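You operate a simulated robot arm through the tools that you are given. There is no shell and no other tool.

You run a simulated robot arm. Do the job below in one go: nothing can be reset, and whatever is moved stays where it is left.

JOB
Press the core of the red valve flush in the hand press and put the valve back.
Fine: leave the slide out. Set down upright: what you pick out.
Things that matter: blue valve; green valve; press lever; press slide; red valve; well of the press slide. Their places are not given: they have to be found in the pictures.

The check looks at the end state, three seconds after you hand in, the way a careful person would. Anything else that was tipped, shoved, dropped, spilled or broken makes it a failure.

ROBOT AND FRAMES
A 7-joint arm with a two-finger parallel gripper, fixed in place. Base frame: the origin is at the foot of the arm, x ahead of it, y to its left, z up; the work surface is at about z = 900. Readings come in mm, degrees, newtons and seconds.
Its first joint turns from -166.0 to 166.0 degrees. Payload 4.4 kg.
The TCP is the grasp point between the finger pads, 23 mm short of the fingertips. In the tool frame z runs along the fingers and y along their closing line. The gripper opens to 94 mm. The fingers are 38 mm wide and 10 mm thick; the gripper's body (54 by 96 mm) begins 39 mm behind the TCP.
Orientation is told as [roll, pitch, yaw] about the base's x, y, z axes, in that order, counted from this pose: with the fingers straight down and closing along the base's y, the tool's x points along the base's -x, its y along +y and its z along -z.

CONTROLS
- The arm moves only by the tool drive_tool. Its argument "plan" is a list that holds one entry, the list of rows, each a list of 7 numbers: the opening, from 0 (shut) to 1 (fully open), then the shift along the base's x, y, z in mm, then the turn, a rotation vector about the base's x, y, z in degrees. In form: [[[jaw, tx, ty, tz, wx, wy, wz], ...]]. A call has 1 to 20 rows; each row shifts and turns the commanded pose from where the row before left it. Each row takes 0.2 s and may step no farther than 50 mm and 8.6 degrees from the row before; otherwise, or with a gripper value out of range, the whole call is refused. A pose out of reach is approached as far as the arm can. The call stops where the force on the tool passes 80 N (or 10 N more than at its start, if that is more) or the arm is blocked; 0.2 s more then pass. The fingers move at their own pace (about 72 mm/s each) and stop on an object; they squeeze with about 39 N. The grip force told is the motor's: it shows also when the fingers shut on nothing. Time passes only in rows, and 0.2 s behind the last, so rows that do not move let the fingers close. It gives the time, the measured TCP pose, the force on the tool (base axes), the opening and the grip force at its end, in the units of the frame above (readings bear some noise), with the torque about the TCP (base axes, N m) and any sound that the robot's microphone picked up.
- Cameras (640 x 400 px; columns grow to the right, rows downward): "scene" is fixed at [220.5, 501.3, 1500.5]; the picture's right is [-0.72, -0.69, 0.00], its down [-0.28, 0.29, -0.91] and it looks along [0.63, -0.66, -0.41] (base axes); focal length 373 px, centre (320, 200). "wrist" rides on the gripper at [86, 16, -74] in the tool frame; the picture's right is [-0.18, 0.98, 0.00], its down [-0.58, -0.11, -0.81] and it looks along [-0.79, -0.15, 0.59] (tool axes); focal length 243 px, centre (320, 200).
- camera(camera): a new picture of that camera. No time passes.
- point_at(camera, pixels): for up to 12 pixels [column, row] of the newest picture of that camera ("zoom" is the newest enlarged one), the place [x, y, z] in the base frame of the surface seen there, good to about 2 mm. No time passes.
- enlarge(camera, box): a new picture of the part [left, top, right, bottom] of that camera's present view, enlarged. No time passes.
- hand_in(): hands the job in; it is judged then, once.

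Open the gripper and draw the arm clear of the work before you hand the job in, unless the task says otherwise.

The tools are called after "Call:" as a command line: name --argument value ..., lists and objects as JSON in quotes. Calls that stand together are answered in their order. drive_tool: Moves the arm, as the interface text tells. Its arguments: {"type":"object","properties":{"plan":{"type":"array","items":{"type":"array","items":{"type":"array","items":{"type":"number"}}}}},"required":["plan"]} The other tools are called the same way: camera (camera) takes a picture; point_at (camera, pixels) gives the place of the surface under pixels of a picture; enlarge (camera, box) takes an enlarged picture of a part of a camera's view; hand_in () hands the job in.

At the start:

```text
clock: 0.0
eef_pos: [825.4, 48.0, 1316.8]
tool_rot: [0.0, -0.1, -0.1]
contact_force: [0.3, -1.2, 0.2]
ft_torque: [-0.01, 0.01, 0.01]
width: 94.1
gripper_force: 0.1
```

scene: 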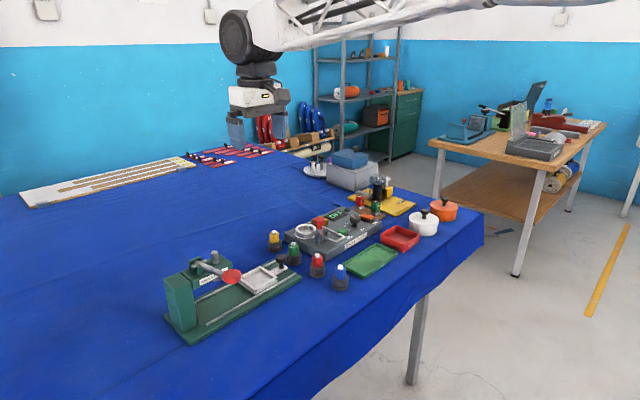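
wrist: 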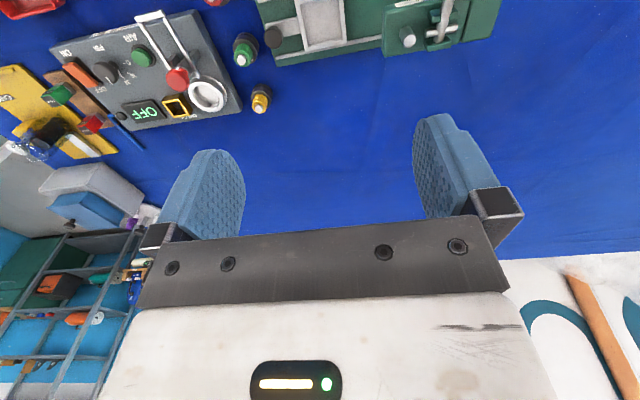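

The scene shows a green hand press at about (230,290), and four valves at (275,240), (294,253), (317,265), (340,277). I'll enlarge the relevant areas to see details.

Call:
enlarge --camera "scene" --box '[150, 220, 310, 350]'

Call:
enlarge --camera "scene" --box '[250, 180, 410, 300]'

```text
3.08 times, centred on (230, 285) of scene
```

zoom: 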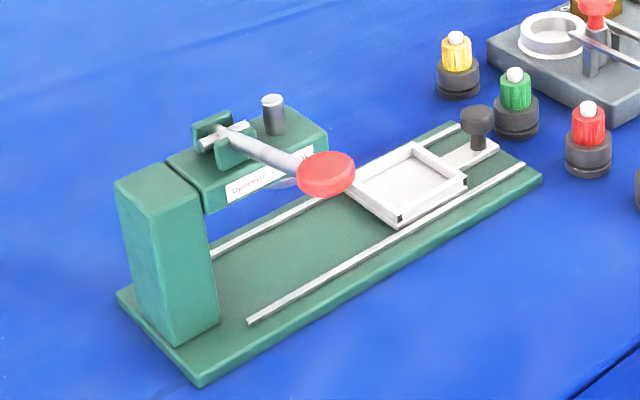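

```text
3.33 times, centred on (330, 240) of scene
```

zoom: 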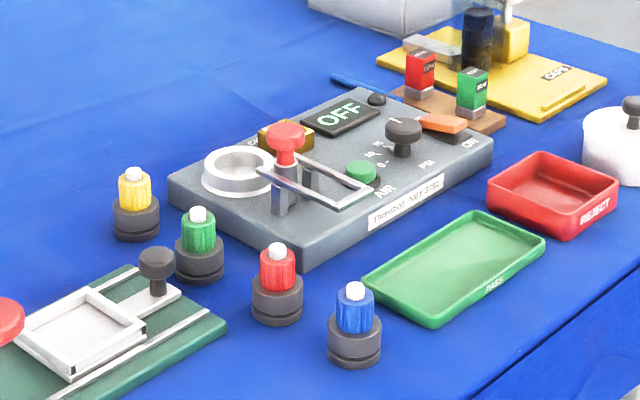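

The newest zoom shows the valves on black stands (bases): yellow (135,205), green (199,245), red (278,285), blue (355,325). I'll measure points on them.

Call:
point_at --camera "zoom" --pixels '[[277, 250], [277, 270], [277, 300], [277, 320], [355, 291], [355, 313], [355, 360], [197, 213], [199, 235], [133, 172], [157, 258], [285, 345]]'

Call:
enlarge --camera "scene" --box '[190, 230, 310, 305]'

```text
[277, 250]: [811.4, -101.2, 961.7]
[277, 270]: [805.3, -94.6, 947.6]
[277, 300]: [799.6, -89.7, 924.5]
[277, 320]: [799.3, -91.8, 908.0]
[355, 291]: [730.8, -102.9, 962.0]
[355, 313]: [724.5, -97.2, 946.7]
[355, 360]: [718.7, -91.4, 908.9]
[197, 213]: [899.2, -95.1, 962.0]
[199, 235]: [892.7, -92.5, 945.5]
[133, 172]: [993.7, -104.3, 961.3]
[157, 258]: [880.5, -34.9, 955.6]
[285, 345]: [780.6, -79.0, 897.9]
```

```text
5.33 times, centred on (250, 268) of scene
```

zoom: 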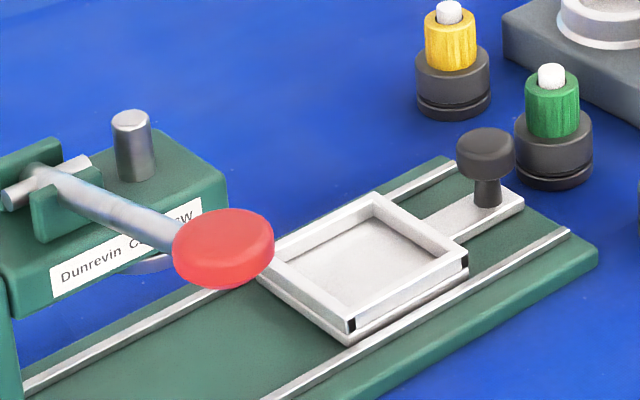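

The newest zoom shows the slide with its square well, a black knob at the +x-ish end, and the lever's red knob over the rails. Measuring the press geometry.

Call:
point_at --camera "zoom" --pixels '[[375, 197], [465, 257], [350, 328], [265, 262], [365, 260], [320, 262], [485, 142], [485, 160], [225, 225], [225, 260], [130, 117], [510, 205]]'

Call:
enlarge --camera "scene" --box '[155, 240, 255, 302]'

```text
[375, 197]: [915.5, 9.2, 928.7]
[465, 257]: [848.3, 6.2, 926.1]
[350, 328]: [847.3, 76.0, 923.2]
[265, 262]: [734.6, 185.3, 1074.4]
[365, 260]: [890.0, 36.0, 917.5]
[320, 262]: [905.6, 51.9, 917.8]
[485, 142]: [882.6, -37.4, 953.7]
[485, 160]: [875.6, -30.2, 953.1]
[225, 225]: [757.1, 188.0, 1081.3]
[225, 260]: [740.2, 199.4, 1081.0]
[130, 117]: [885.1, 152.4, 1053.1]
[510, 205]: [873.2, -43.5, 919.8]
```

```text
6.40 times, centred on (205, 271) of scene
```

zoom: 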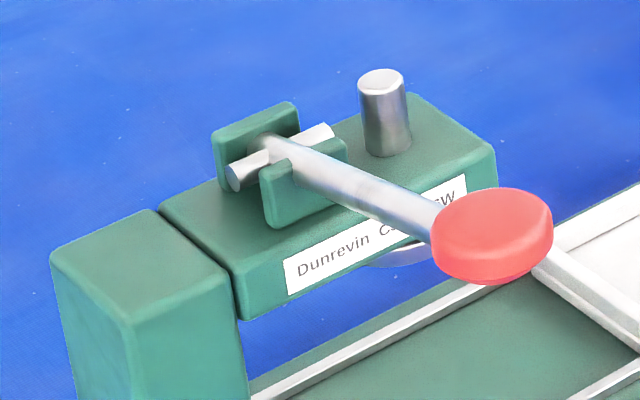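

The newest zoom shows the lever pivot bracket at (275,150), rod to the red knob (490,235), and the ram pin at (382,110). I measure those.

Call:
point_at --camera "zoom" --pixels '[[382, 78], [384, 140], [233, 178], [325, 130], [265, 140], [330, 172], [400, 212], [490, 205], [490, 265], [405, 258], [480, 150], [240, 290]]'

Call:
point_at --camera "scene" --pixels '[[165, 280], [186, 290], [210, 283], [190, 343], [170, 320], [302, 275], [263, 252], [232, 261], [224, 262], [237, 274], [195, 260], [245, 262]]'

```text
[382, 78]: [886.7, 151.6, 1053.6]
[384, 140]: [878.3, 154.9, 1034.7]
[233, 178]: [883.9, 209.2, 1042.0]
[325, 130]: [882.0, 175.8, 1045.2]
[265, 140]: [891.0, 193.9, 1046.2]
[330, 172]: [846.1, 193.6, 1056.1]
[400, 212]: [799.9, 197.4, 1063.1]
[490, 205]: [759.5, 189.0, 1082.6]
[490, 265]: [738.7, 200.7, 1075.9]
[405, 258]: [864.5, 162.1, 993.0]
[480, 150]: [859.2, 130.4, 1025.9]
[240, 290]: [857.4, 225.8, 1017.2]
```

```text
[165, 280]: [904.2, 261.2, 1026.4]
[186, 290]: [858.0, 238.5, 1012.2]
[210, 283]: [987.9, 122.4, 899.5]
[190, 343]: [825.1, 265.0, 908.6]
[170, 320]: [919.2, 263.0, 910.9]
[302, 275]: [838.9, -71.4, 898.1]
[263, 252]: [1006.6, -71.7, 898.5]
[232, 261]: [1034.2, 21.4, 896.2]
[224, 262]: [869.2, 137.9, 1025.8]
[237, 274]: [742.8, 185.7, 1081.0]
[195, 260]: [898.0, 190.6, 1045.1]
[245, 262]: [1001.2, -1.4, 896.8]
```

The press lever pivots about an axis along y near (884,192,1044), knob at (745,192,1078); the ram is near (883,153). Now a close look at the valves.

Call:
enlarge --camera "scene" --box '[300, 245, 336, 285]'

Call:
enlarge --camera "wrist" --box '[190, 0, 350, 120]'

Call:
enlarge --camera "scene" --box '[326, 258, 360, 294]'

```text
10.00 times, centred on (318, 265) of scene
```

zoom: 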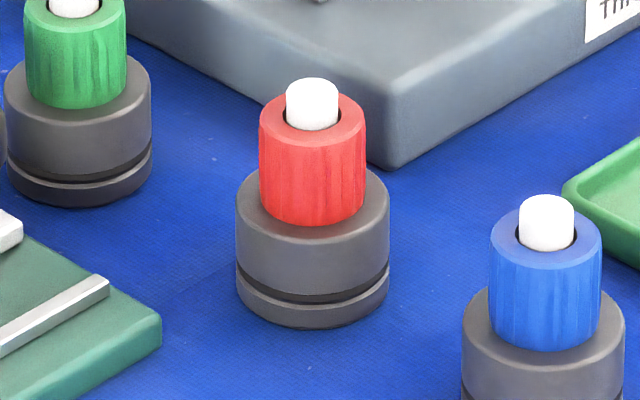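

```text
3.33 times, centred on (270, 60) of wrist
```

zoom: 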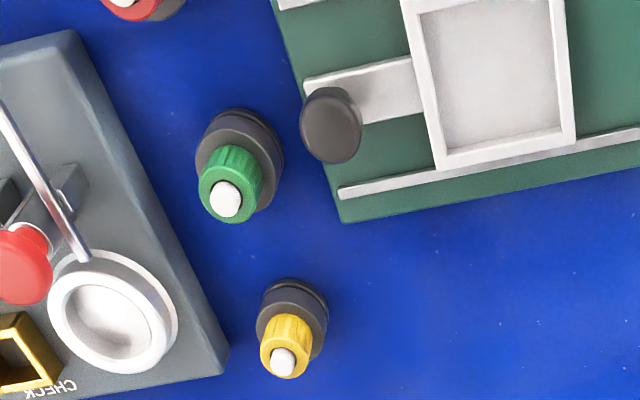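

```text
11.11 times, centred on (343, 276) of scene
```

zoom: 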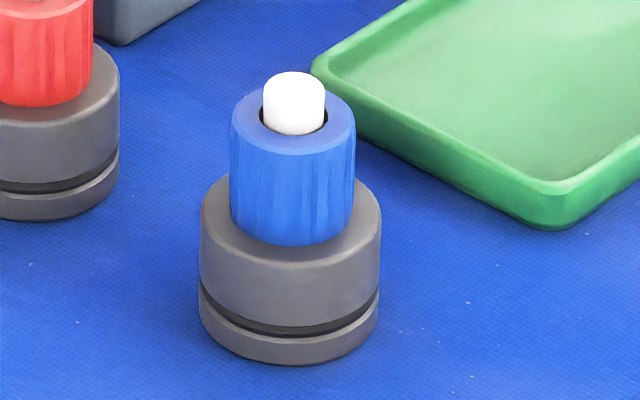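

The valve looks like one piece: black base (~42 mm), coloured body (~28 mm), white core standing ~8 mm proud. I'll look closely at the ram foot under the head and measure the tester box and tray beside the red valve.

Call:
enlarge --camera "scene" --box '[195, 255, 245, 290]'

Call:
point_at --camera "scene" --pixels '[[325, 253], [325, 262], [290, 231], [381, 228], [346, 273], [372, 276], [355, 248], [301, 278], [270, 250], [317, 282], [317, 278]]'

```text
11.43 times, centred on (220, 272) of scene
```

zoom: 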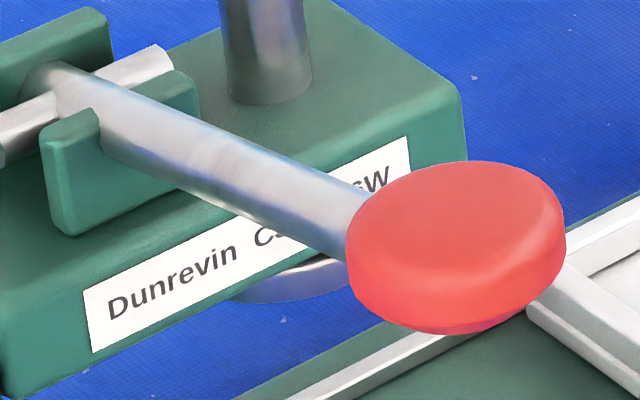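

```text
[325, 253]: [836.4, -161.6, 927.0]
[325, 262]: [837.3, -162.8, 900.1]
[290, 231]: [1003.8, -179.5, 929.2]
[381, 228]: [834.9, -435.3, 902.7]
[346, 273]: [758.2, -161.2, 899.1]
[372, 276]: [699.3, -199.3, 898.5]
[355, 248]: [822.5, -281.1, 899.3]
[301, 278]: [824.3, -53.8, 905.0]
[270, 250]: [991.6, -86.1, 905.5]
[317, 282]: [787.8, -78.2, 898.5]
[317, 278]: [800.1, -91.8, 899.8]
```

The foot disc is visible at (290,285) in the zoom. I measure it and the head's edges and knob extents.

Call:
point_at --camera "zoom" --pixels '[[290, 278], [290, 297], [240, 298], [330, 290], [270, 100], [455, 180], [375, 285], [530, 270], [450, 175], [450, 320], [370, 210], [100, 345]]'

Call:
enlarge --camera "scene" --box '[240, 245, 300, 300]'

```text
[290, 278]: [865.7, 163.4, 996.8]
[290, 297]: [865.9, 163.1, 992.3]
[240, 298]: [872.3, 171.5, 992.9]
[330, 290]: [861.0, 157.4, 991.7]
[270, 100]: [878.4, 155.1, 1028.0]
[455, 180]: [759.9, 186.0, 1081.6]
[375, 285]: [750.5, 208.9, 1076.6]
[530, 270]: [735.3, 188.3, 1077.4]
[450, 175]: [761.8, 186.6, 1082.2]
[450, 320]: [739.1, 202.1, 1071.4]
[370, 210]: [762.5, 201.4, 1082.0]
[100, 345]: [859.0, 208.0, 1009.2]
```

```text
7.27 times, centred on (270, 272) of scene
```

zoom: 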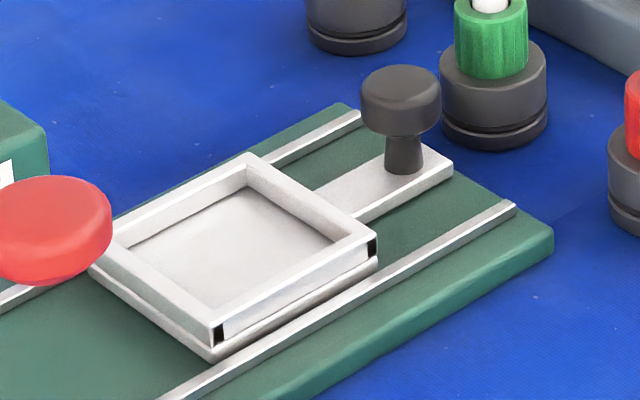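

Now measuring the well's inner floor edges, wall tops, and the slide knob in the newest zoom.

Call:
point_at --camera "zoom" --pixels '[[247, 158], [368, 236], [214, 318], [120, 243], [247, 190], [328, 238], [220, 300], [230, 240], [400, 72], [400, 118], [402, 165], [445, 165]]'

Call:
point_at --camera "zoom" --pixels '[[300, 260], [295, 180], [230, 160], [180, 205], [160, 290], [280, 325], [340, 120], [510, 207], [400, 85], [365, 100], [438, 100], [140, 240]]'

```text
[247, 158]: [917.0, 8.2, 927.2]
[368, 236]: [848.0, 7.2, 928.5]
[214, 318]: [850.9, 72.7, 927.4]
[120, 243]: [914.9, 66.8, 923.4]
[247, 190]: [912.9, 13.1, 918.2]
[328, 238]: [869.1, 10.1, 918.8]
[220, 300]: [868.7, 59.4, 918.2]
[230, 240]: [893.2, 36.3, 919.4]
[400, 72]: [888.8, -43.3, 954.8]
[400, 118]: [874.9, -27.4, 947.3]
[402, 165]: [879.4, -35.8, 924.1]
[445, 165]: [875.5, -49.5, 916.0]
```

```text
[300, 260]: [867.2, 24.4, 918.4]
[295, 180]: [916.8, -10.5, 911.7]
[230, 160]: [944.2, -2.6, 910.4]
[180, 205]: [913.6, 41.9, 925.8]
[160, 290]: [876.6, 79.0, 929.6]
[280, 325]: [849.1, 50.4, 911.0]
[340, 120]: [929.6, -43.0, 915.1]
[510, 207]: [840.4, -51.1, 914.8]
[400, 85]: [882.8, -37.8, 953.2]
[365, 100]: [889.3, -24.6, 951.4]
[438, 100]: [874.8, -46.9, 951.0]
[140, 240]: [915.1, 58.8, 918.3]
```

Well centre is about (882.5, 42), floor z 918, wall top 928; ram at about (883,153), foot bottom z~992; red valve at about (814,-104.5). I move above the red valve with the gripper half open.

Call:
drive_tool --plan '[[[0.55, -1.6, -22, -37, 0, 0, 0], [0.55, -1.6, -22, -37, 0, 0, 0], [0.55, -1.6, -22, -37, 0, 0, 0], [0.55, -1.6, -22, -37, 0, 0, 0], [0.55, -1.6, -22, -37, 0, 0, 0], [0.55, -1.6, -22, -37, 0, 0, 0], [0.55, -1.8, -20.5, -35, 0, 0, 0], [0.55, 0, 0, 0, 0, 0, 0]]]'

```text
clock: 1.8
eef_pos: [815.2, -106.0, 1058.5]
tool_rot: [0.1, -0.1, 0.0]
contact_force: [0.1, 0.5, -0.2]
ft_torque: [0.01, 0.0, 0.01]
width: 51.7
gripper_force: 0.0
```

The arm is above the red valve at z≈1058. I take pictures to refine the valve's centre.

Call:
camera --camera "wrist"

Call:
camera --camera "scene"

Call:
enlarge --camera "scene" --box '[260, 190, 380, 300]'

```text
taken
```

wrist: 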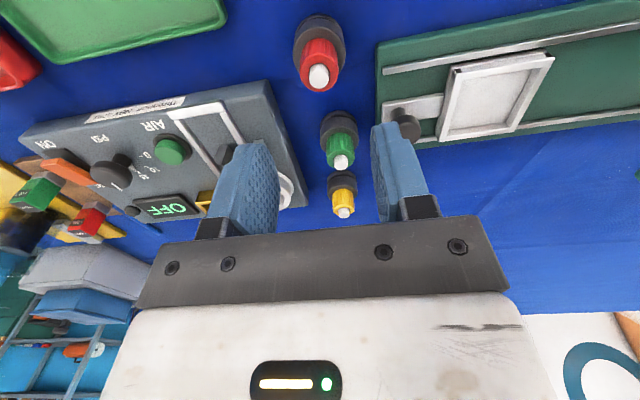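

```text
taken
```

scene: 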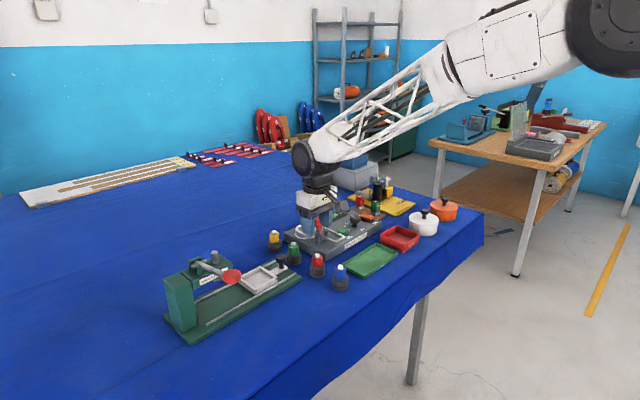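

```text
3.64 times, centred on (320, 245) of scene
```

zoom: 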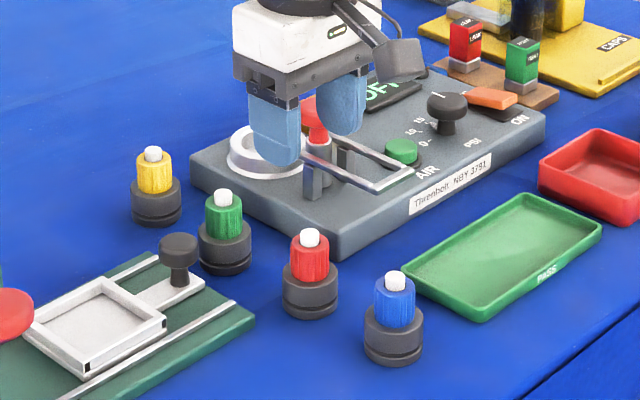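

In the wrist picture the red valve's core is at (319,76), the body at (320,55), almost on the fingers' centre column (320). I measure with point_at from the wrist.

Call:
point_at --camera "wrist" --pixels '[[319, 73], [303, 65], [336, 65], [319, 83], [297, 45], [344, 38], [320, 92], [310, 75], [328, 74]]'

Call:
enlarge --camera "wrist" --box '[270, 0, 370, 110]'

```text
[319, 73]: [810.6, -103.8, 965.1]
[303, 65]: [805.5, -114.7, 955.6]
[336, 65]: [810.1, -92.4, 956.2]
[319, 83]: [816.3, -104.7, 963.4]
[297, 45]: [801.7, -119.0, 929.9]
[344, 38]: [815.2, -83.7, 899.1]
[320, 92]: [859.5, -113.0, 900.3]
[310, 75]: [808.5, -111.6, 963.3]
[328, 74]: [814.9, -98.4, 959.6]
```

```text
3.64 times, centred on (320, 55) of wrist
```

zoom: 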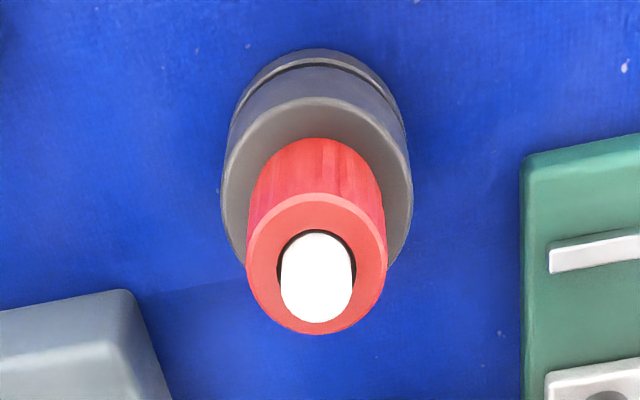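

The zoom shows the red body's top ring (247–387, 193–335) around the white core. I measure ring points for the centre.

Call:
point_at --camera "zoom" --pixels '[[256, 262], [378, 262], [318, 203], [318, 328], [275, 220], [360, 220], [272, 310], [362, 310], [240, 190], [395, 190], [318, 310], [318, 115]]'

```text
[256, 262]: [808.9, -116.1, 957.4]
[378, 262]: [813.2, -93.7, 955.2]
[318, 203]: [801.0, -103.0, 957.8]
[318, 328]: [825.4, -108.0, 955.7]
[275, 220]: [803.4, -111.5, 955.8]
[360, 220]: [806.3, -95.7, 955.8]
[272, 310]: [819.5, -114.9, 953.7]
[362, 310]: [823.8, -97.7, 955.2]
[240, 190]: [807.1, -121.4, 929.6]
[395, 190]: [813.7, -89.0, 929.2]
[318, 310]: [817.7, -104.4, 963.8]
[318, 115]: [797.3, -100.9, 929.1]
```

Body top ring is at z≈955.7 centred (813,-105), shoulder at z≈929.4. I descend to TCP z≈956 (tips ~933, above the shoulder) and pause there.

Call:
drive_tool --plan '[[[0.55, -2.2, 1.0, -33, 0, 0, 0], [0.55, 0, 0, -35, 0, 0, 0], [0.55, 0, 0, -24, 0, 0, 0], [0.55, 0, 0, -10.5, 0, 0, 0], [0.55, 0, 0, 0, 0, 0, 0]]]'

```text
clock: 3.0
eef_pos: [811.9, -104.6, 959.4]
tool_rot: [-0.1, 0.0, 0.0]
contact_force: [0.3, -0.5, 0.0]
ft_torque: [0.03, 0.0, -0.03]
width: 51.3
gripper_force: 0.0
```

Reads z≈959; I check once more with a still row and a wrist picture.

Call:
drive_tool --plan '[[[0.55, 0, 0, 0, 0, 0, 0], [0.55, 0, 0, 0, 0, 0, 0]]]'

Call:
camera --camera "wrist"

Call:
enlarge --camera "scene" --box '[290, 230, 350, 290]'

```text
clock: 3.6
eef_pos: [813.9, -103.9, 956.6]
tool_rot: [0.0, 0.0, 0.0]
contact_force: [0.3, 0.0, -0.2]
ft_torque: [0.0, -0.03, -0.02]
width: 52.0
gripper_force: 0.0
```

```text
taken
```

wrist: 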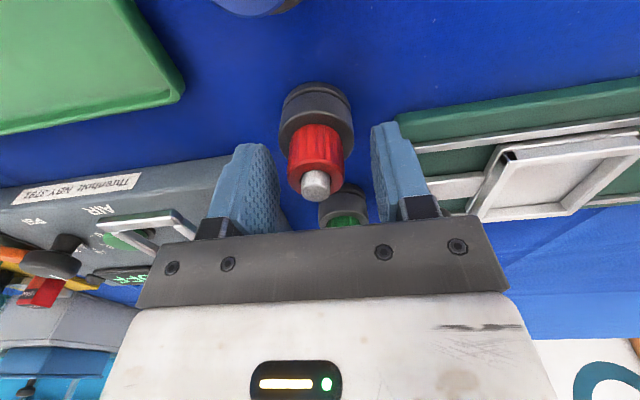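

```text
6.67 times, centred on (320, 260) of scene
```

zoom: 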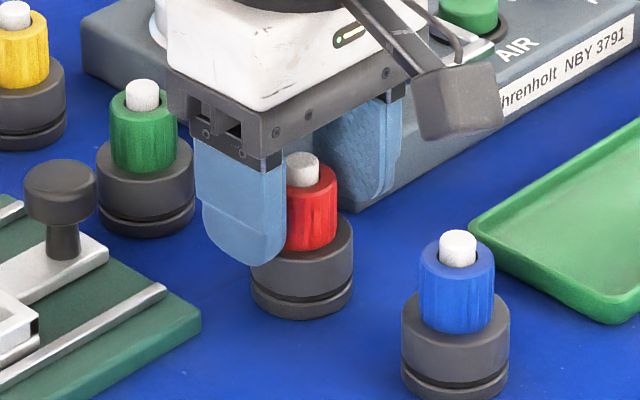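

Fingers straddle the red body, tips above the black shoulder. Closing the grip.

Call:
drive_tool --plan '[[[0.15, 0, 0, 0, 0, 0, 0], [0.15, 0, 0, 0, 0, 0, 0], [0.15, 0, 0, 0, 0, 0, 0], [0.15, 0, 0, 0, 0, 0, 0]]]'

```text
clock: 4.6
eef_pos: [812.3, -104.9, 958.0]
tool_rot: [0.0, -0.1, 0.0]
contact_force: [-0.4, -0.1, 1.8]
ft_torque: [0.05, -0.02, 0.05]
width: 26.6
gripper_force: 38.8
```

Gripped at 26.6 mm with 38.8 N. Lifting 25 mm slowly and checking.

Call:
drive_tool --plan '[[[0.15, 0, 0, 4, 0, 0, 0], [0.15, 0, 0, 8, 0, 0, 0], [0.15, 0, 0, 13, 0, 0, 0], [0.15, 0, 0, 0, 0, 0, 0]]]'

Call:
enlarge --camera "scene" --box '[290, 230, 350, 290]'

Call:
camera --camera "wrist"

```text
clock: 5.6
eef_pos: [814.1, -105.0, 981.9]
tool_rot: [0.0, -0.1, 0.0]
contact_force: [0.0, 0.1, 0.0]
ft_torque: [0.04, -0.03, -0.03]
width: 26.5
gripper_force: 38.5
```

```text
6.67 times, centred on (320, 260) of scene
```

zoom: 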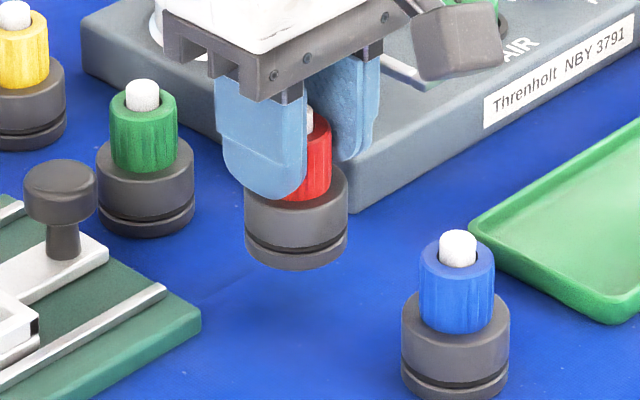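

```text
taken
```

wrist: 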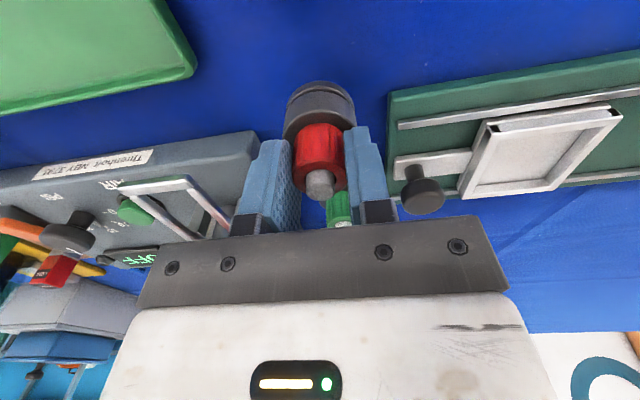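

The entire valve (with base) is lifted cleanly. I raise it further and carry it over the well centre (882.5, 42).

Call:
drive_tool --plan '[[[0.15, 0, 0, 30, 0, 0, 0], [0.15, 0, 0, 30, 0, 0, 0], [0.15, 17.4, 30, 0, 0, 0, 0], [0.15, 17.4, 38, 0, 0, 0, 0], [0.15, 17.4, 40, 0, 0, 0, 0], [0.15, 17.3, 37.5, 0, 0, 0, 0], [0.15, 0, 0, -15, 0, 0, 0], [0.15, 0, 0, 0, 0, 0, 0], [0.15, 0, 0, 0, 0, 0, 0]]]'

Call:
camera --camera "wrist"

Call:
enlarge --camera "scene" --box '[220, 210, 320, 300]'

```text
clock: 7.6
eef_pos: [883.0, 42.6, 1027.0]
tool_rot: [-0.1, -0.1, 0.0]
contact_force: [-0.6, -0.7, 0.1]
ft_torque: [0.0, 0.0, 0.01]
width: 26.6
gripper_force: 38.5
```

```text
taken
```

wrist: 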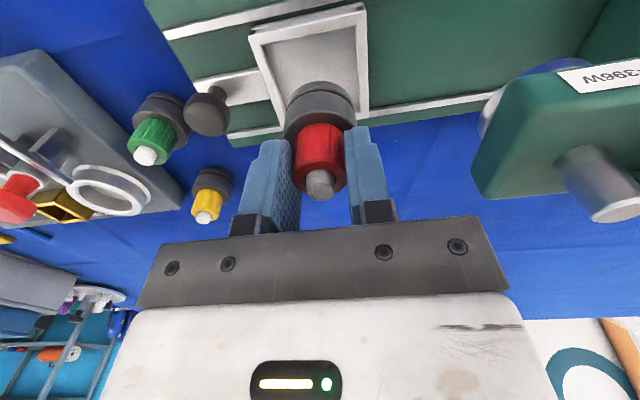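

```text
4.44 times, centred on (270, 255) of scene
```

zoom: 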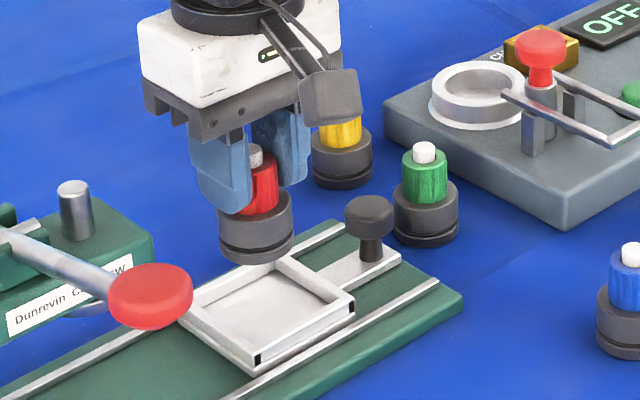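

The valve hangs over the well. I refine the well and ram positions from the wrist view.

Call:
point_at --camera "wrist" --pixels '[[254, 36], [362, 10], [366, 80], [366, 115], [262, 60], [275, 105], [310, 20], [313, 50], [615, 205], [565, 150], [210, 100], [205, 130]]'

Call:
enlarge --camera "wrist" --box '[180, 0, 400, 137]'

```text
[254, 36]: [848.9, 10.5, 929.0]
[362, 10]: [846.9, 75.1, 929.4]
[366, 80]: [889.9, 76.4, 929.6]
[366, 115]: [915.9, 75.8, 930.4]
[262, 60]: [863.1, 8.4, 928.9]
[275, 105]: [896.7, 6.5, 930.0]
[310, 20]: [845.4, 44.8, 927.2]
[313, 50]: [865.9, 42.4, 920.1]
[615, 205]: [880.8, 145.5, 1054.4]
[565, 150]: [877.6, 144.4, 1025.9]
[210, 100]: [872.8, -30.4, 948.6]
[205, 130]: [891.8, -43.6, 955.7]
```

```text
2.91 times, centred on (290, 68) of wrist
```

zoom: 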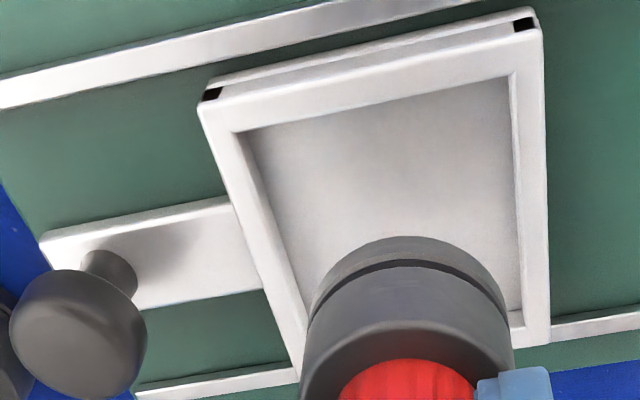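

Measuring the well's inner edges more precisely in the wrist zoom.

Call:
point_at --camera "zoom" --pixels '[[235, 130], [510, 75], [300, 322], [515, 312], [518, 200], [260, 200], [380, 108], [546, 200], [225, 180], [538, 345], [203, 105], [538, 30]]'

```text
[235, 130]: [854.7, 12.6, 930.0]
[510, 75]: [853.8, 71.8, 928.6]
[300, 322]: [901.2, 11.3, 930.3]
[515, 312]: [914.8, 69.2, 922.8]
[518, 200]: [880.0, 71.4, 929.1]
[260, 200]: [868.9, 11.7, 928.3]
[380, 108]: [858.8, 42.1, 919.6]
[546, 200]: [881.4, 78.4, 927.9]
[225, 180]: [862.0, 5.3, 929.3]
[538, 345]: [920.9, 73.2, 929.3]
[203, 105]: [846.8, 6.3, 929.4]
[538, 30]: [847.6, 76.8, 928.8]
```

Well centre is (883.3, 41.8), floor ~20 mm above the table. I nudge x by +0.8 and lower in shrinking steps to just above the floor.

Call:
drive_tool --plan '[[[0.15, 0.8, 0, -15, 0, 0, 0], [0.15, 0, 0, -15, 0, 0, 0], [0.15, 0, 0, -10, 0, 0, 0], [0.15, 0, 0, -6, 0, 0, 0], [0.15, 0, 0, 0, 0, 0, 0], [0.15, 0, 0, 0, 0, 0, 0]]]'

Call:
enlarge --camera "scene" --box '[230, 225, 300, 295]'

Call:
enlarge --camera "wrist" --box '[180, 0, 400, 200]'

```text
clock: 9.0
eef_pos: [882.9, 41.9, 981.2]
tool_rot: [0.0, 0.0, 0.0]
contact_force: [-0.7, 0.4, -1.5]
ft_torque: [0.0, 0.02, 0.01]
width: 26.8
gripper_force: 39.0
```

```text
5.71 times, centred on (265, 260) of scene
```

zoom: 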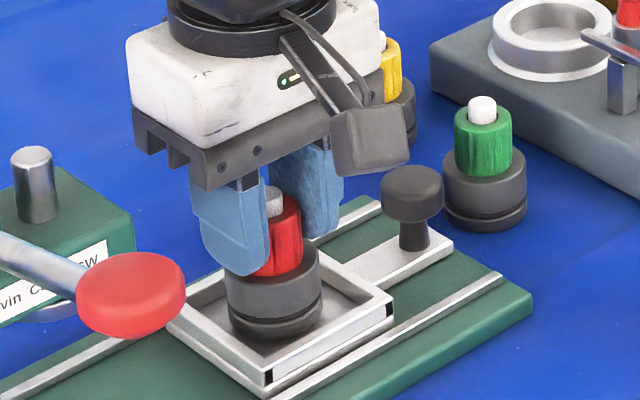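

```text
2.00 times, centred on (290, 100) of wrist
```

zoom: 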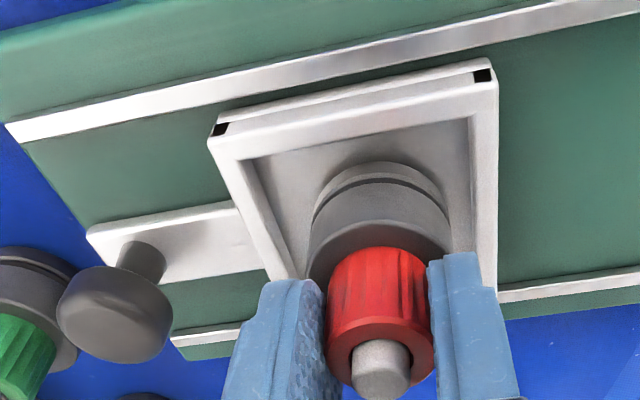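

The valve is just above the well floor, well centred. I lower in 1 mm steps watching the force.

Call:
drive_tool --plan '[[[0.15, 0, 0, -1.5, 0, 0, 0], [0.15, 0, 0, -1, 0, 0, 0], [0.15, 0, 0, 0, 0, 0, 0]]]'

```text
clock: 9.8
eef_pos: [883.7, 42.9, 980.2]
tool_rot: [0.0, 0.0, 0.0]
contact_force: [0.7, 0.3, -1.2]
ft_torque: [0.02, 0.0, 0.02]
width: 26.8
gripper_force: 39.3
```

No contact yet. Another small lowering.

Call:
drive_tool --plan '[[[0.15, 0, 0, -1, 0, 0, 0], [0.15, 0, 0, 0, 0, 0, 0]]]'

Call:
drive_tool --plan '[[[0.15, 0, 0, -0.7, 0, 0, 0], [0.15, 0, 0, 0, 0, 0, 0]]]'

```text
clock: 10.4
eef_pos: [883.7, 41.3, 979.7]
tool_rot: [0.1, -0.1, 0.0]
contact_force: [-1.3, 0.7, 5.8]
ft_torque: [0.06, 0.05, 0.03]
width: 26.5
gripper_force: 38.8
```

```text
clock: 11.0
eef_pos: [883.7, 42.2, 979.1]
tool_rot: [0.0, -0.1, 0.0]
contact_force: [0.6, -0.5, 14.4]
ft_torque: [-0.02, -0.03, 0.05]
width: 26.9
gripper_force: 38.7
```

Contact at 14 N: the valve is seated. I open the fingers to 0.55, then rise straight up.

Call:
drive_tool --plan '[[[0.15, 0, 0, 0.5, 0, 0, 0], [0.55, 0, 0, 0, 0, 0, 0], [0.55, 0, 0, 0, 0, 0, 0], [0.55, 0, 0, 0, 0, 0, 0], [0.55, 0, 0, 20, 0, 0, 0], [0.55, 0, 0, 40, 0, 0, 0], [0.55, 0, 0, 40, 0, 0, 0], [0.55, 0, 0, 0, 0, 0, 0]]]'

Call:
camera --camera "wrist"

Call:
enlarge --camera "scene" --box '[230, 225, 300, 295]'

```text
clock: 12.8
eef_pos: [882.9, 40.1, 1078.4]
tool_rot: [-0.1, 0.0, -0.1]
contact_force: [0.1, -0.7, 0.6]
ft_torque: [0.02, -0.05, -0.01]
width: 51.6
gripper_force: 0.1
```

```text
taken
```

wrist: 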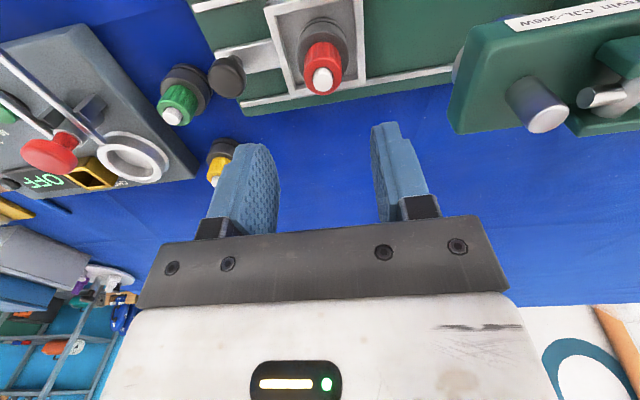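

```text
5.71 times, centred on (265, 260) of scene
```

zoom: 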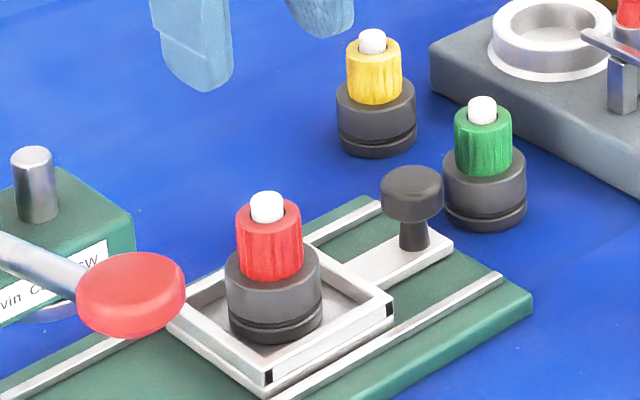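

The valve stands in the well. I measure the valve's top ring, the ram pin, and the slide knob from the wrist view.

Call:
enlarge --camera "wrist" --box '[200, 0, 400, 125]'

Call:
point_at --camera "zoom" --pixels '[[340, 235], [445, 235], [390, 190], [390, 290], [392, 262], [90, 230], [60, 240], [120, 240], [88, 200], [88, 275], [245, 40], [520, 60]]'

Call:
point_at --camera "wrist" --pixels '[[546, 118], [528, 122], [564, 115], [546, 105], [546, 130], [460, 80], [500, 40], [530, 135], [600, 97]]'

```text
3.20 times, centred on (300, 62) of wrist
```

zoom: 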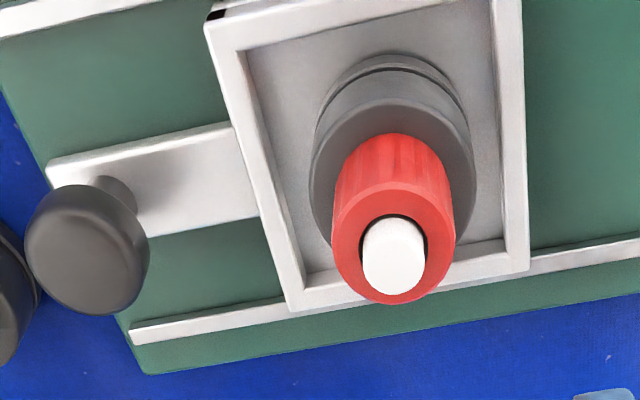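

```text
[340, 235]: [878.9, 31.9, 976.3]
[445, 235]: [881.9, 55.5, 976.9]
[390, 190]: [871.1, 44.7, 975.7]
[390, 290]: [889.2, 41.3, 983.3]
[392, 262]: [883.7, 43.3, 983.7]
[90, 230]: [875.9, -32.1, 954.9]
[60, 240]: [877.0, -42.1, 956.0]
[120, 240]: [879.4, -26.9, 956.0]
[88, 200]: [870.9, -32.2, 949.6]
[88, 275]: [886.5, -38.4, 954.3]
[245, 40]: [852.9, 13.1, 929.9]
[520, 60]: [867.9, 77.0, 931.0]
```

```text
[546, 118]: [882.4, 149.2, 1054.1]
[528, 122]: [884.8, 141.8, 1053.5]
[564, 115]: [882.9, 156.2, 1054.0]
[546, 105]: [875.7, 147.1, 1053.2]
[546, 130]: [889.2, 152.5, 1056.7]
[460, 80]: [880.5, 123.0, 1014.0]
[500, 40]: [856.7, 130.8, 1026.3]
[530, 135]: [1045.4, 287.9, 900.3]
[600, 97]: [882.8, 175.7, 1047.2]
```

Ram pin is centred near (883,150), valve core near (883,43), slide knob near (882,-35.5) with top z≈955. I move above the slide knob while turning the gripper +90° about z so that it closes along x with the camera away from the press head.

Call:
drive_tool --plan '[[[0.55, 0, -7, 0, 0, 0, 8.2], [0.55, 0, -7, 0, 0, 0, 8.2], [0.55, 0, -7, 0, 0, 0, 8.2], [0.55, 0, -7, 0, 0, 0, 8.2], [0.55, 0, -7, 0, 0, 0, 8.2], [0.55, 0, -7, 0, 0, 0, 8.2], [0.55, 0, -7, 0, 0, 0, 8.2], [0.55, 0, -7, 0, 0, 0, 8.2], [0.55, 0, -7, 0, 0, 0, 8.2], [0.55, 0, -7, 0, 0, 0, 8.2], [0.55, 0, -7.5, 0, 0, 0, 8.0], [0.55, 0, 0, 0, 0, 0, 0], [0.55, 0, 0, 0, 0, 0, 0]]]'

Call:
camera --camera "wrist"

Call:
camera --camera "scene"

```text
clock: 15.6
eef_pos: [884.7, -36.1, 1077.5]
tool_rot: [0.0, 0.0, 90.0]
contact_force: [0.4, -0.2, -0.5]
ft_torque: [0.03, 0.03, 0.01]
width: 51.9
gripper_force: 0.0
```

```text
taken
```

wrist: 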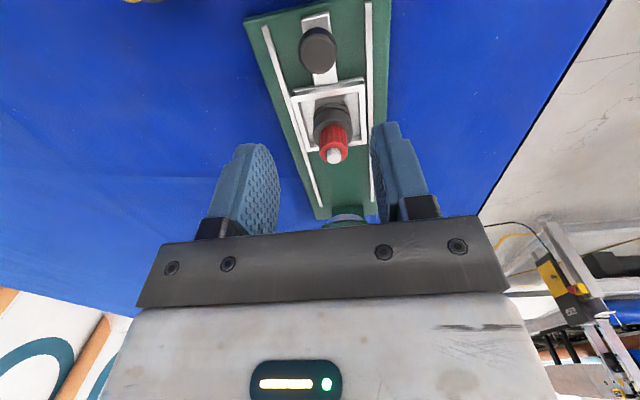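

```text
taken
```

scene: 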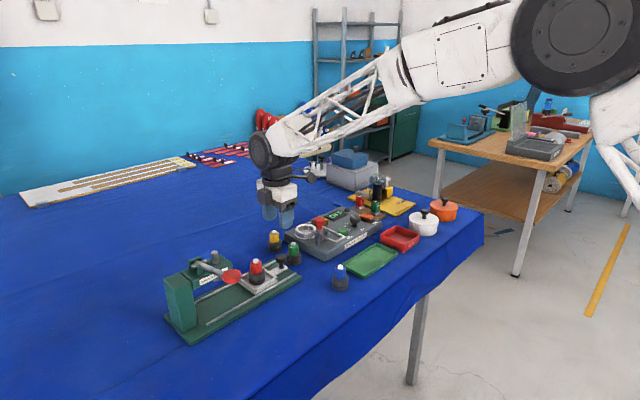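

The knob sits at (319,50) on the finger centre column, and the valve remains upright in the well. I descend around the slide knob to TCP z≈950.

Call:
drive_tool --plan '[[[0.55, 0, 0, -40, 0, 0, 0], [0.55, 0, 0, -40, 0, 0, 0], [0.55, 0, 0, -25, 0, 0, 0], [0.55, 0, 0, -15, 0, 0, 0], [0.55, 0, 0, -6.6, 0, 0, 0], [0.55, 0, 0, 0, 0, 0, 0], [0.55, 0, 0, 0, 0, 0, 0]]]'

Call:
camera --camera "wrist"

Call:
enlarge --camera "scene" --box '[240, 210, 320, 290]'

```text
clock: 17.2
eef_pos: [883.5, -36.6, 951.3]
tool_rot: [0.0, 0.0, 90.1]
contact_force: [-0.4, 0.1, -0.7]
ft_torque: [-0.02, 0.02, 0.04]
width: 51.8
gripper_force: 0.1
```

```text
taken
```

wrist: 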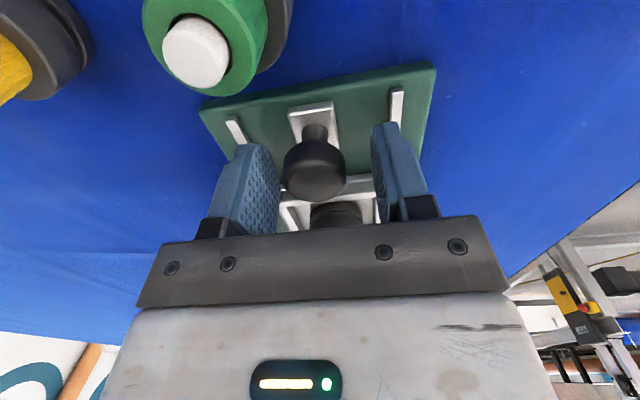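

```text
5.00 times, centred on (280, 250) of scene
```

zoom: 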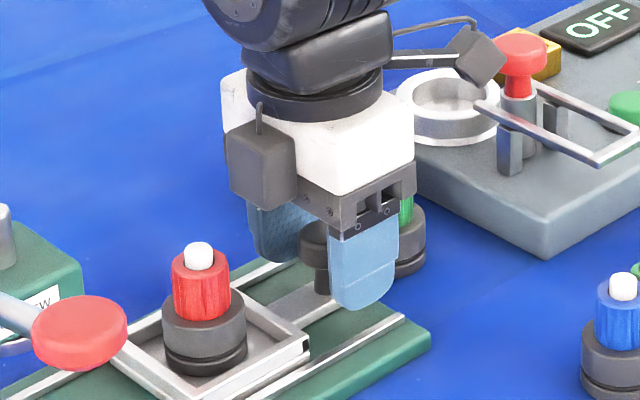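

A grey box on the gripper's +y side shows at (262,165) in the zoom; I need to know its reach before sliding towards the press head. Measuring it.

Call:
point_at --camera "zoom" --pixels '[[235, 170], [262, 200], [262, 140], [291, 170], [233, 145], [265, 207], [240, 100], [300, 130], [340, 25], [250, 20], [230, 195], [290, 195]]'

```text
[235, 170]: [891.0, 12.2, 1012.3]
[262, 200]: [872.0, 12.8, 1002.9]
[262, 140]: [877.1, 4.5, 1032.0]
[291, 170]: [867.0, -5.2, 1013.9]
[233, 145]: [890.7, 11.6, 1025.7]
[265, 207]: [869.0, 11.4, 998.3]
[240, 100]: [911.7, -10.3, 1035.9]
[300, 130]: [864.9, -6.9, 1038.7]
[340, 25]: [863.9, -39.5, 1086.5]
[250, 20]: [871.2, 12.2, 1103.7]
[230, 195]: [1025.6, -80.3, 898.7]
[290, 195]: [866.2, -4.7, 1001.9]
```

The grey box reaches 49 mm to +y of the TCP, too near the press head (y≈123) at the end of the stroke. I shift the TCP 13 mm to -y so the knob is held near the +y side of the pads, then close.

Call:
drive_tool --plan '[[[0.55, 0, -13, 0, 0, 0, 0], [0.55, 0, 0, 0, 0, 0, 0], [0.15, 0, 0, 0, 0, 0, 0], [0.15, 0, 0, 0, 0, 0, 0], [0.15, 0, 0, 0, 0, 0, 0], [0.15, 0, 0, 0, 0, 0, 0]]]'

Call:
camera --camera "wrist"

Call:
enlarge --camera "scene" --box '[240, 210, 320, 290]'

```text
clock: 18.6
eef_pos: [884.2, -49.3, 951.9]
tool_rot: [0.1, -0.1, 90.0]
contact_force: [41.7, -0.4, -9.0]
ft_torque: [-0.08, -0.22, -0.4]
width: 32.6
gripper_force: 21.1
```

```text
taken
```

wrist: 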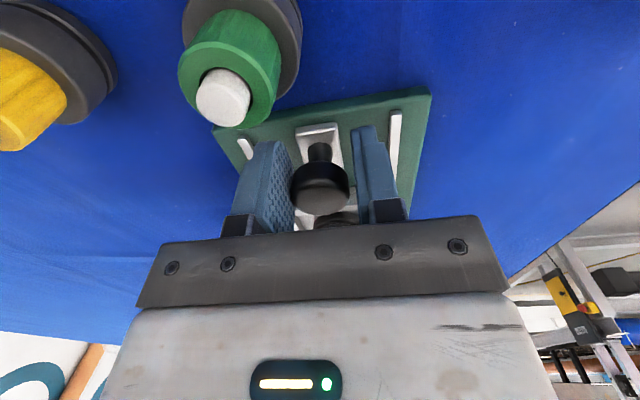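

```text
5.00 times, centred on (280, 250) of scene
```

zoom: 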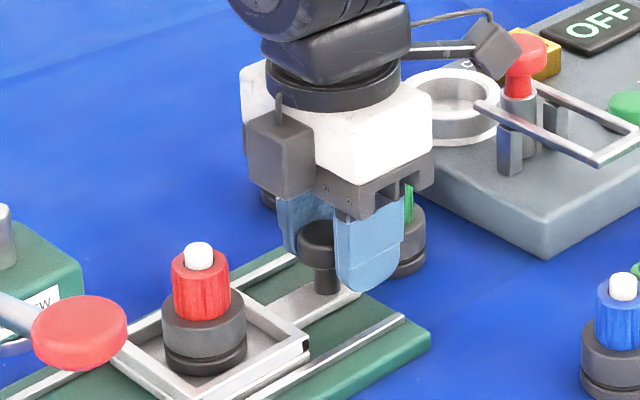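

Only the +x finger touches (force +41.7 N in x, width 32.6), so the knob lies a little to +x. I shift the tool +x in small steps to centre on it.

Call:
drive_tool --plan '[[[0.15, 1.0, 0, 0, 0, 0, 0], [0.15, 0, 0, 0, 0, 0, 0]]]'

```text
clock: 19.2
eef_pos: [885.4, -48.7, 951.9]
tool_rot: [0.0, -0.1, 89.9]
contact_force: [36.5, -1.7, -2.2]
ft_torque: [-0.04, -0.28, -0.35]
width: 30.1
gripper_force: 18.8
```

Width is closing, force falls. Another +1 mm.

Call:
drive_tool --plan '[[[0.15, 1.0, 0, 0, 0, 0, 0], [0.15, 0, 0, 0, 0, 0, 0]]]'

Call:
drive_tool --plan '[[[0.15, 0, 0, 0, 0, 0, 0], [0.15, 0, 0, 0, 0, 0, 0]]]'

Call:
camera --camera "wrist"

```text
clock: 19.8
eef_pos: [885.6, -47.6, 951.7]
tool_rot: [0.2, 0.1, 90.1]
contact_force: [-15.0, -3.5, 11.7]
ft_torque: [0.01, 0.27, 0.2]
width: 29.2
gripper_force: 45.1
```

```text
clock: 20.4
eef_pos: [883.8, -47.7, 953.0]
tool_rot: [0.2, 0.0, 89.9]
contact_force: [-37.0, -1.5, 15.2]
ft_torque: [0.22, 0.39, 0.38]
width: 29.3
gripper_force: 44.9
```

```text
taken
```

wrist: 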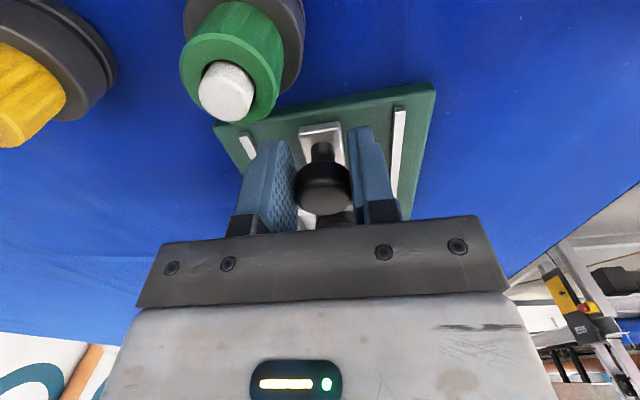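

Both fingers now hold the knob (29.2 mm), but the tool is pushed -37 N in x and +15 N in z. I ease the commanded pose slightly to relax these forces.

Call:
drive_tool --plan '[[[0.15, -0.5, 0, 0.5, 0, 0, 0], [0.15, 0, 0, 0, 0, 0, 0]]]'

```text
clock: 21.0
eef_pos: [884.6, -47.9, 952.0]
tool_rot: [0.0, -0.1, 90.0]
contact_force: [-11.4, -1.3, -7.8]
ft_torque: [-0.1, 0.04, 0.11]
width: 29.4
gripper_force: 45.2
```

Forces are small now. I test-push the slide +6 mm in y.

Call:
drive_tool --plan '[[[0.15, -0.2, 1, -0.2, 0, 0, 0], [0.15, 0, 2, 0, 0, 0, 0], [0.15, 0, 3, 0, 0, 0, 0], [0.15, 0, 0, 0, 0, 0, 0]]]'

Call:
enlarge --camera "scene" --box '[220, 220, 310, 300]'

```text
clock: 22.0
eef_pos: [885.9, -42.2, 951.8]
tool_rot: [0.0, 0.0, 89.9]
contact_force: [16.7, -0.9, -17.7]
ft_torque: [-0.21, -0.1, -0.17]
width: 29.2
gripper_force: 45.2
```

```text
5.00 times, centred on (265, 260) of scene
```

zoom: 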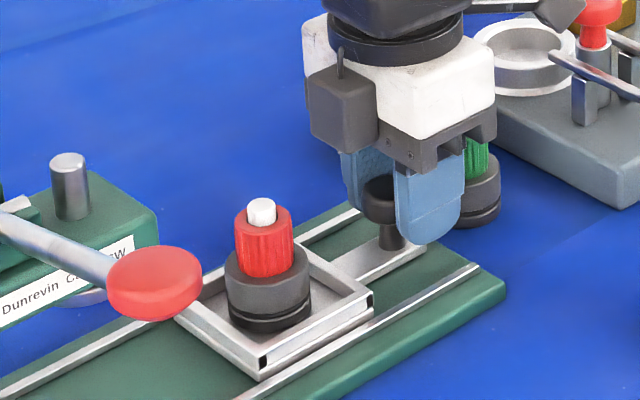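

Force in y is low. I check that the slide moved along with the knob, by point_at on well corners and knob.

Call:
point_at --camera "zoom" --pixels '[[368, 300], [264, 365], [262, 205], [380, 195], [392, 235], [180, 312]]'

```text
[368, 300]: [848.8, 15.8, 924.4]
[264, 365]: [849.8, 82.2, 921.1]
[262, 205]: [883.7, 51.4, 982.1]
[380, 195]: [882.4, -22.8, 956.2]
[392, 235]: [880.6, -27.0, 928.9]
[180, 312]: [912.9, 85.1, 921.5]
```

The slide and valve moved together by 6 mm. I continue with smooth 7–8 mm rows for another ~60 mm.

Call:
drive_tool --plan '[[[0.15, 0.2, 3, -0.3, 0, 0, 0], [0.15, 0, 5, 0, 0, 0, 0], [0.15, 0, 7, 0, 0, 0, 0], [0.15, 0, 8, 0, 0, 0, 0], [0.15, 0, 8, 0, 0, 0, 0], [0.15, 0, 8, 0, 0, 0, 0], [0.15, 0, 8, 0, 0, 0, 0], [0.15, 0, 6, 0, 0, 0, 0], [0.15, 0, 4, 0, 0, 0, 0], [0.15, 0, 3, 0, 0, 0, 0], [0.15, 0, 0, 0, 0, 0, 0]]]'

Call:
enlarge --camera "scene" --box '[190, 210, 310, 310]'

```text
clock: 24.4
eef_pos: [884.6, 16.3, 952.3]
tool_rot: [-0.1, 0.0, 90.0]
contact_force: [13.8, -0.5, -0.9]
ft_torque: [-0.02, -0.11, -0.12]
width: 29.1
gripper_force: 45.4
```

```text
4.00 times, centred on (250, 260) of scene
```

zoom: 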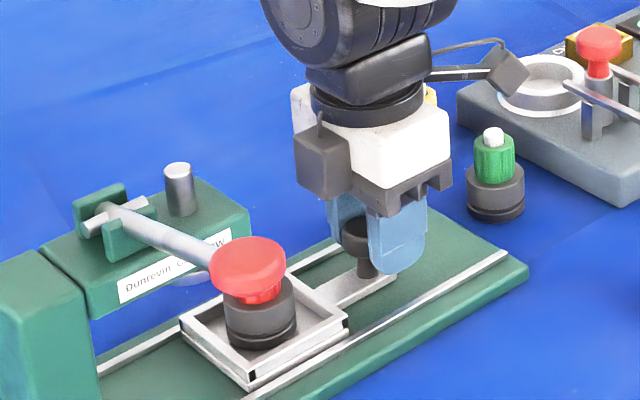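

Slide has moved 66 mm; the valve is approaching the head, still upright. I push another 30 mm, then will creep.

Call:
drive_tool --plan '[[[0.15, 0.1, 3, 0, 0, 0, 0], [0.15, 0, 5, 0, 0, 0, 0], [0.15, 0, 6, 0, 0, 0, 0], [0.15, 0, 6, 0, 0, 0, 0], [0.15, 0, 5, 0, 0, 0, 0], [0.15, 0, 3, 0, 0, 0, 0], [0.15, 0, 2, 0, 0, 0, 0], [0.15, 0, 0, 0, 0, 0, 0]]]'

Call:
enlarge --camera "scene" --box '[180, 210, 300, 310]'

Call:
camera --camera "wrist"

```text
clock: 26.2
eef_pos: [886.0, 46.5, 951.8]
tool_rot: [-0.1, 0.0, 90.0]
contact_force: [25.2, -0.5, -8.4]
ft_torque: [-0.15, -0.14, -0.25]
width: 29.6
gripper_force: 45.2
```

```text
4.00 times, centred on (240, 260) of scene
```

zoom: 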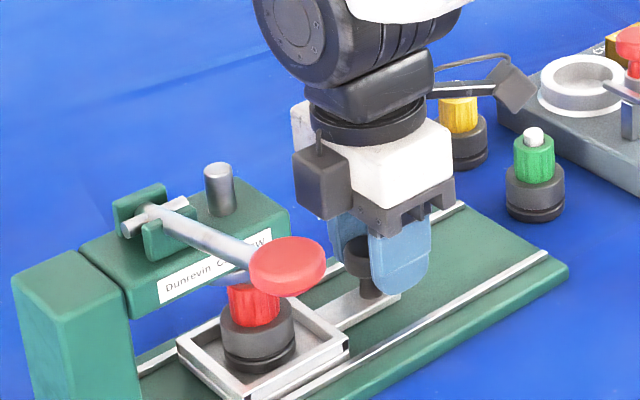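

```text
taken
```

wrist: 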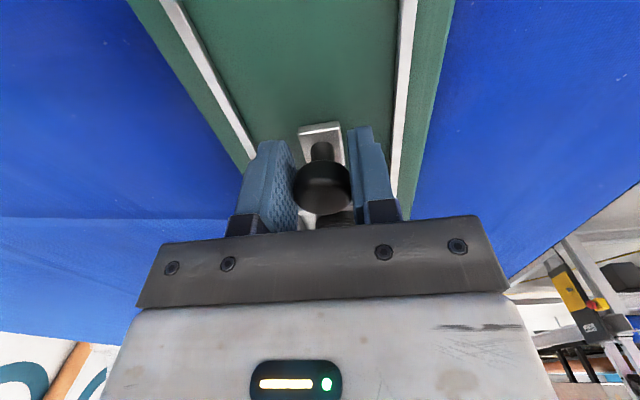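

Displacement is 96 mm; valve under the head. I creep forward 8 mm in 2 mm rows, correcting x slightly.

Call:
drive_tool --plan '[[[0.15, 0.4, 2, -0.1, 0, 0, 0], [0.15, 0, 2, 0, 0, 0, 0], [0.15, 0, 2, 0, 0, 0, 0], [0.15, 0, 2, 0, 0, 0, 0], [0.15, 0, 0, 0, 0, 0, 0]]]'

Call:
enlarge --camera "scene" --box '[185, 240, 265, 310]'

```text
clock: 27.4
eef_pos: [886.2, 54.9, 952.2]
tool_rot: [0.1, -0.1, 90.0]
contact_force: [15.4, 0.9, -3.0]
ft_torque: [-0.09, -0.13, -0.2]
width: 29.5
gripper_force: 45.0
```

```text
5.71 times, centred on (225, 275) of scene
```

zoom: 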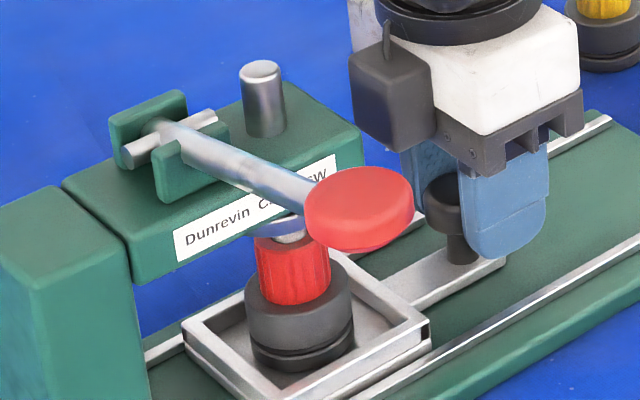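

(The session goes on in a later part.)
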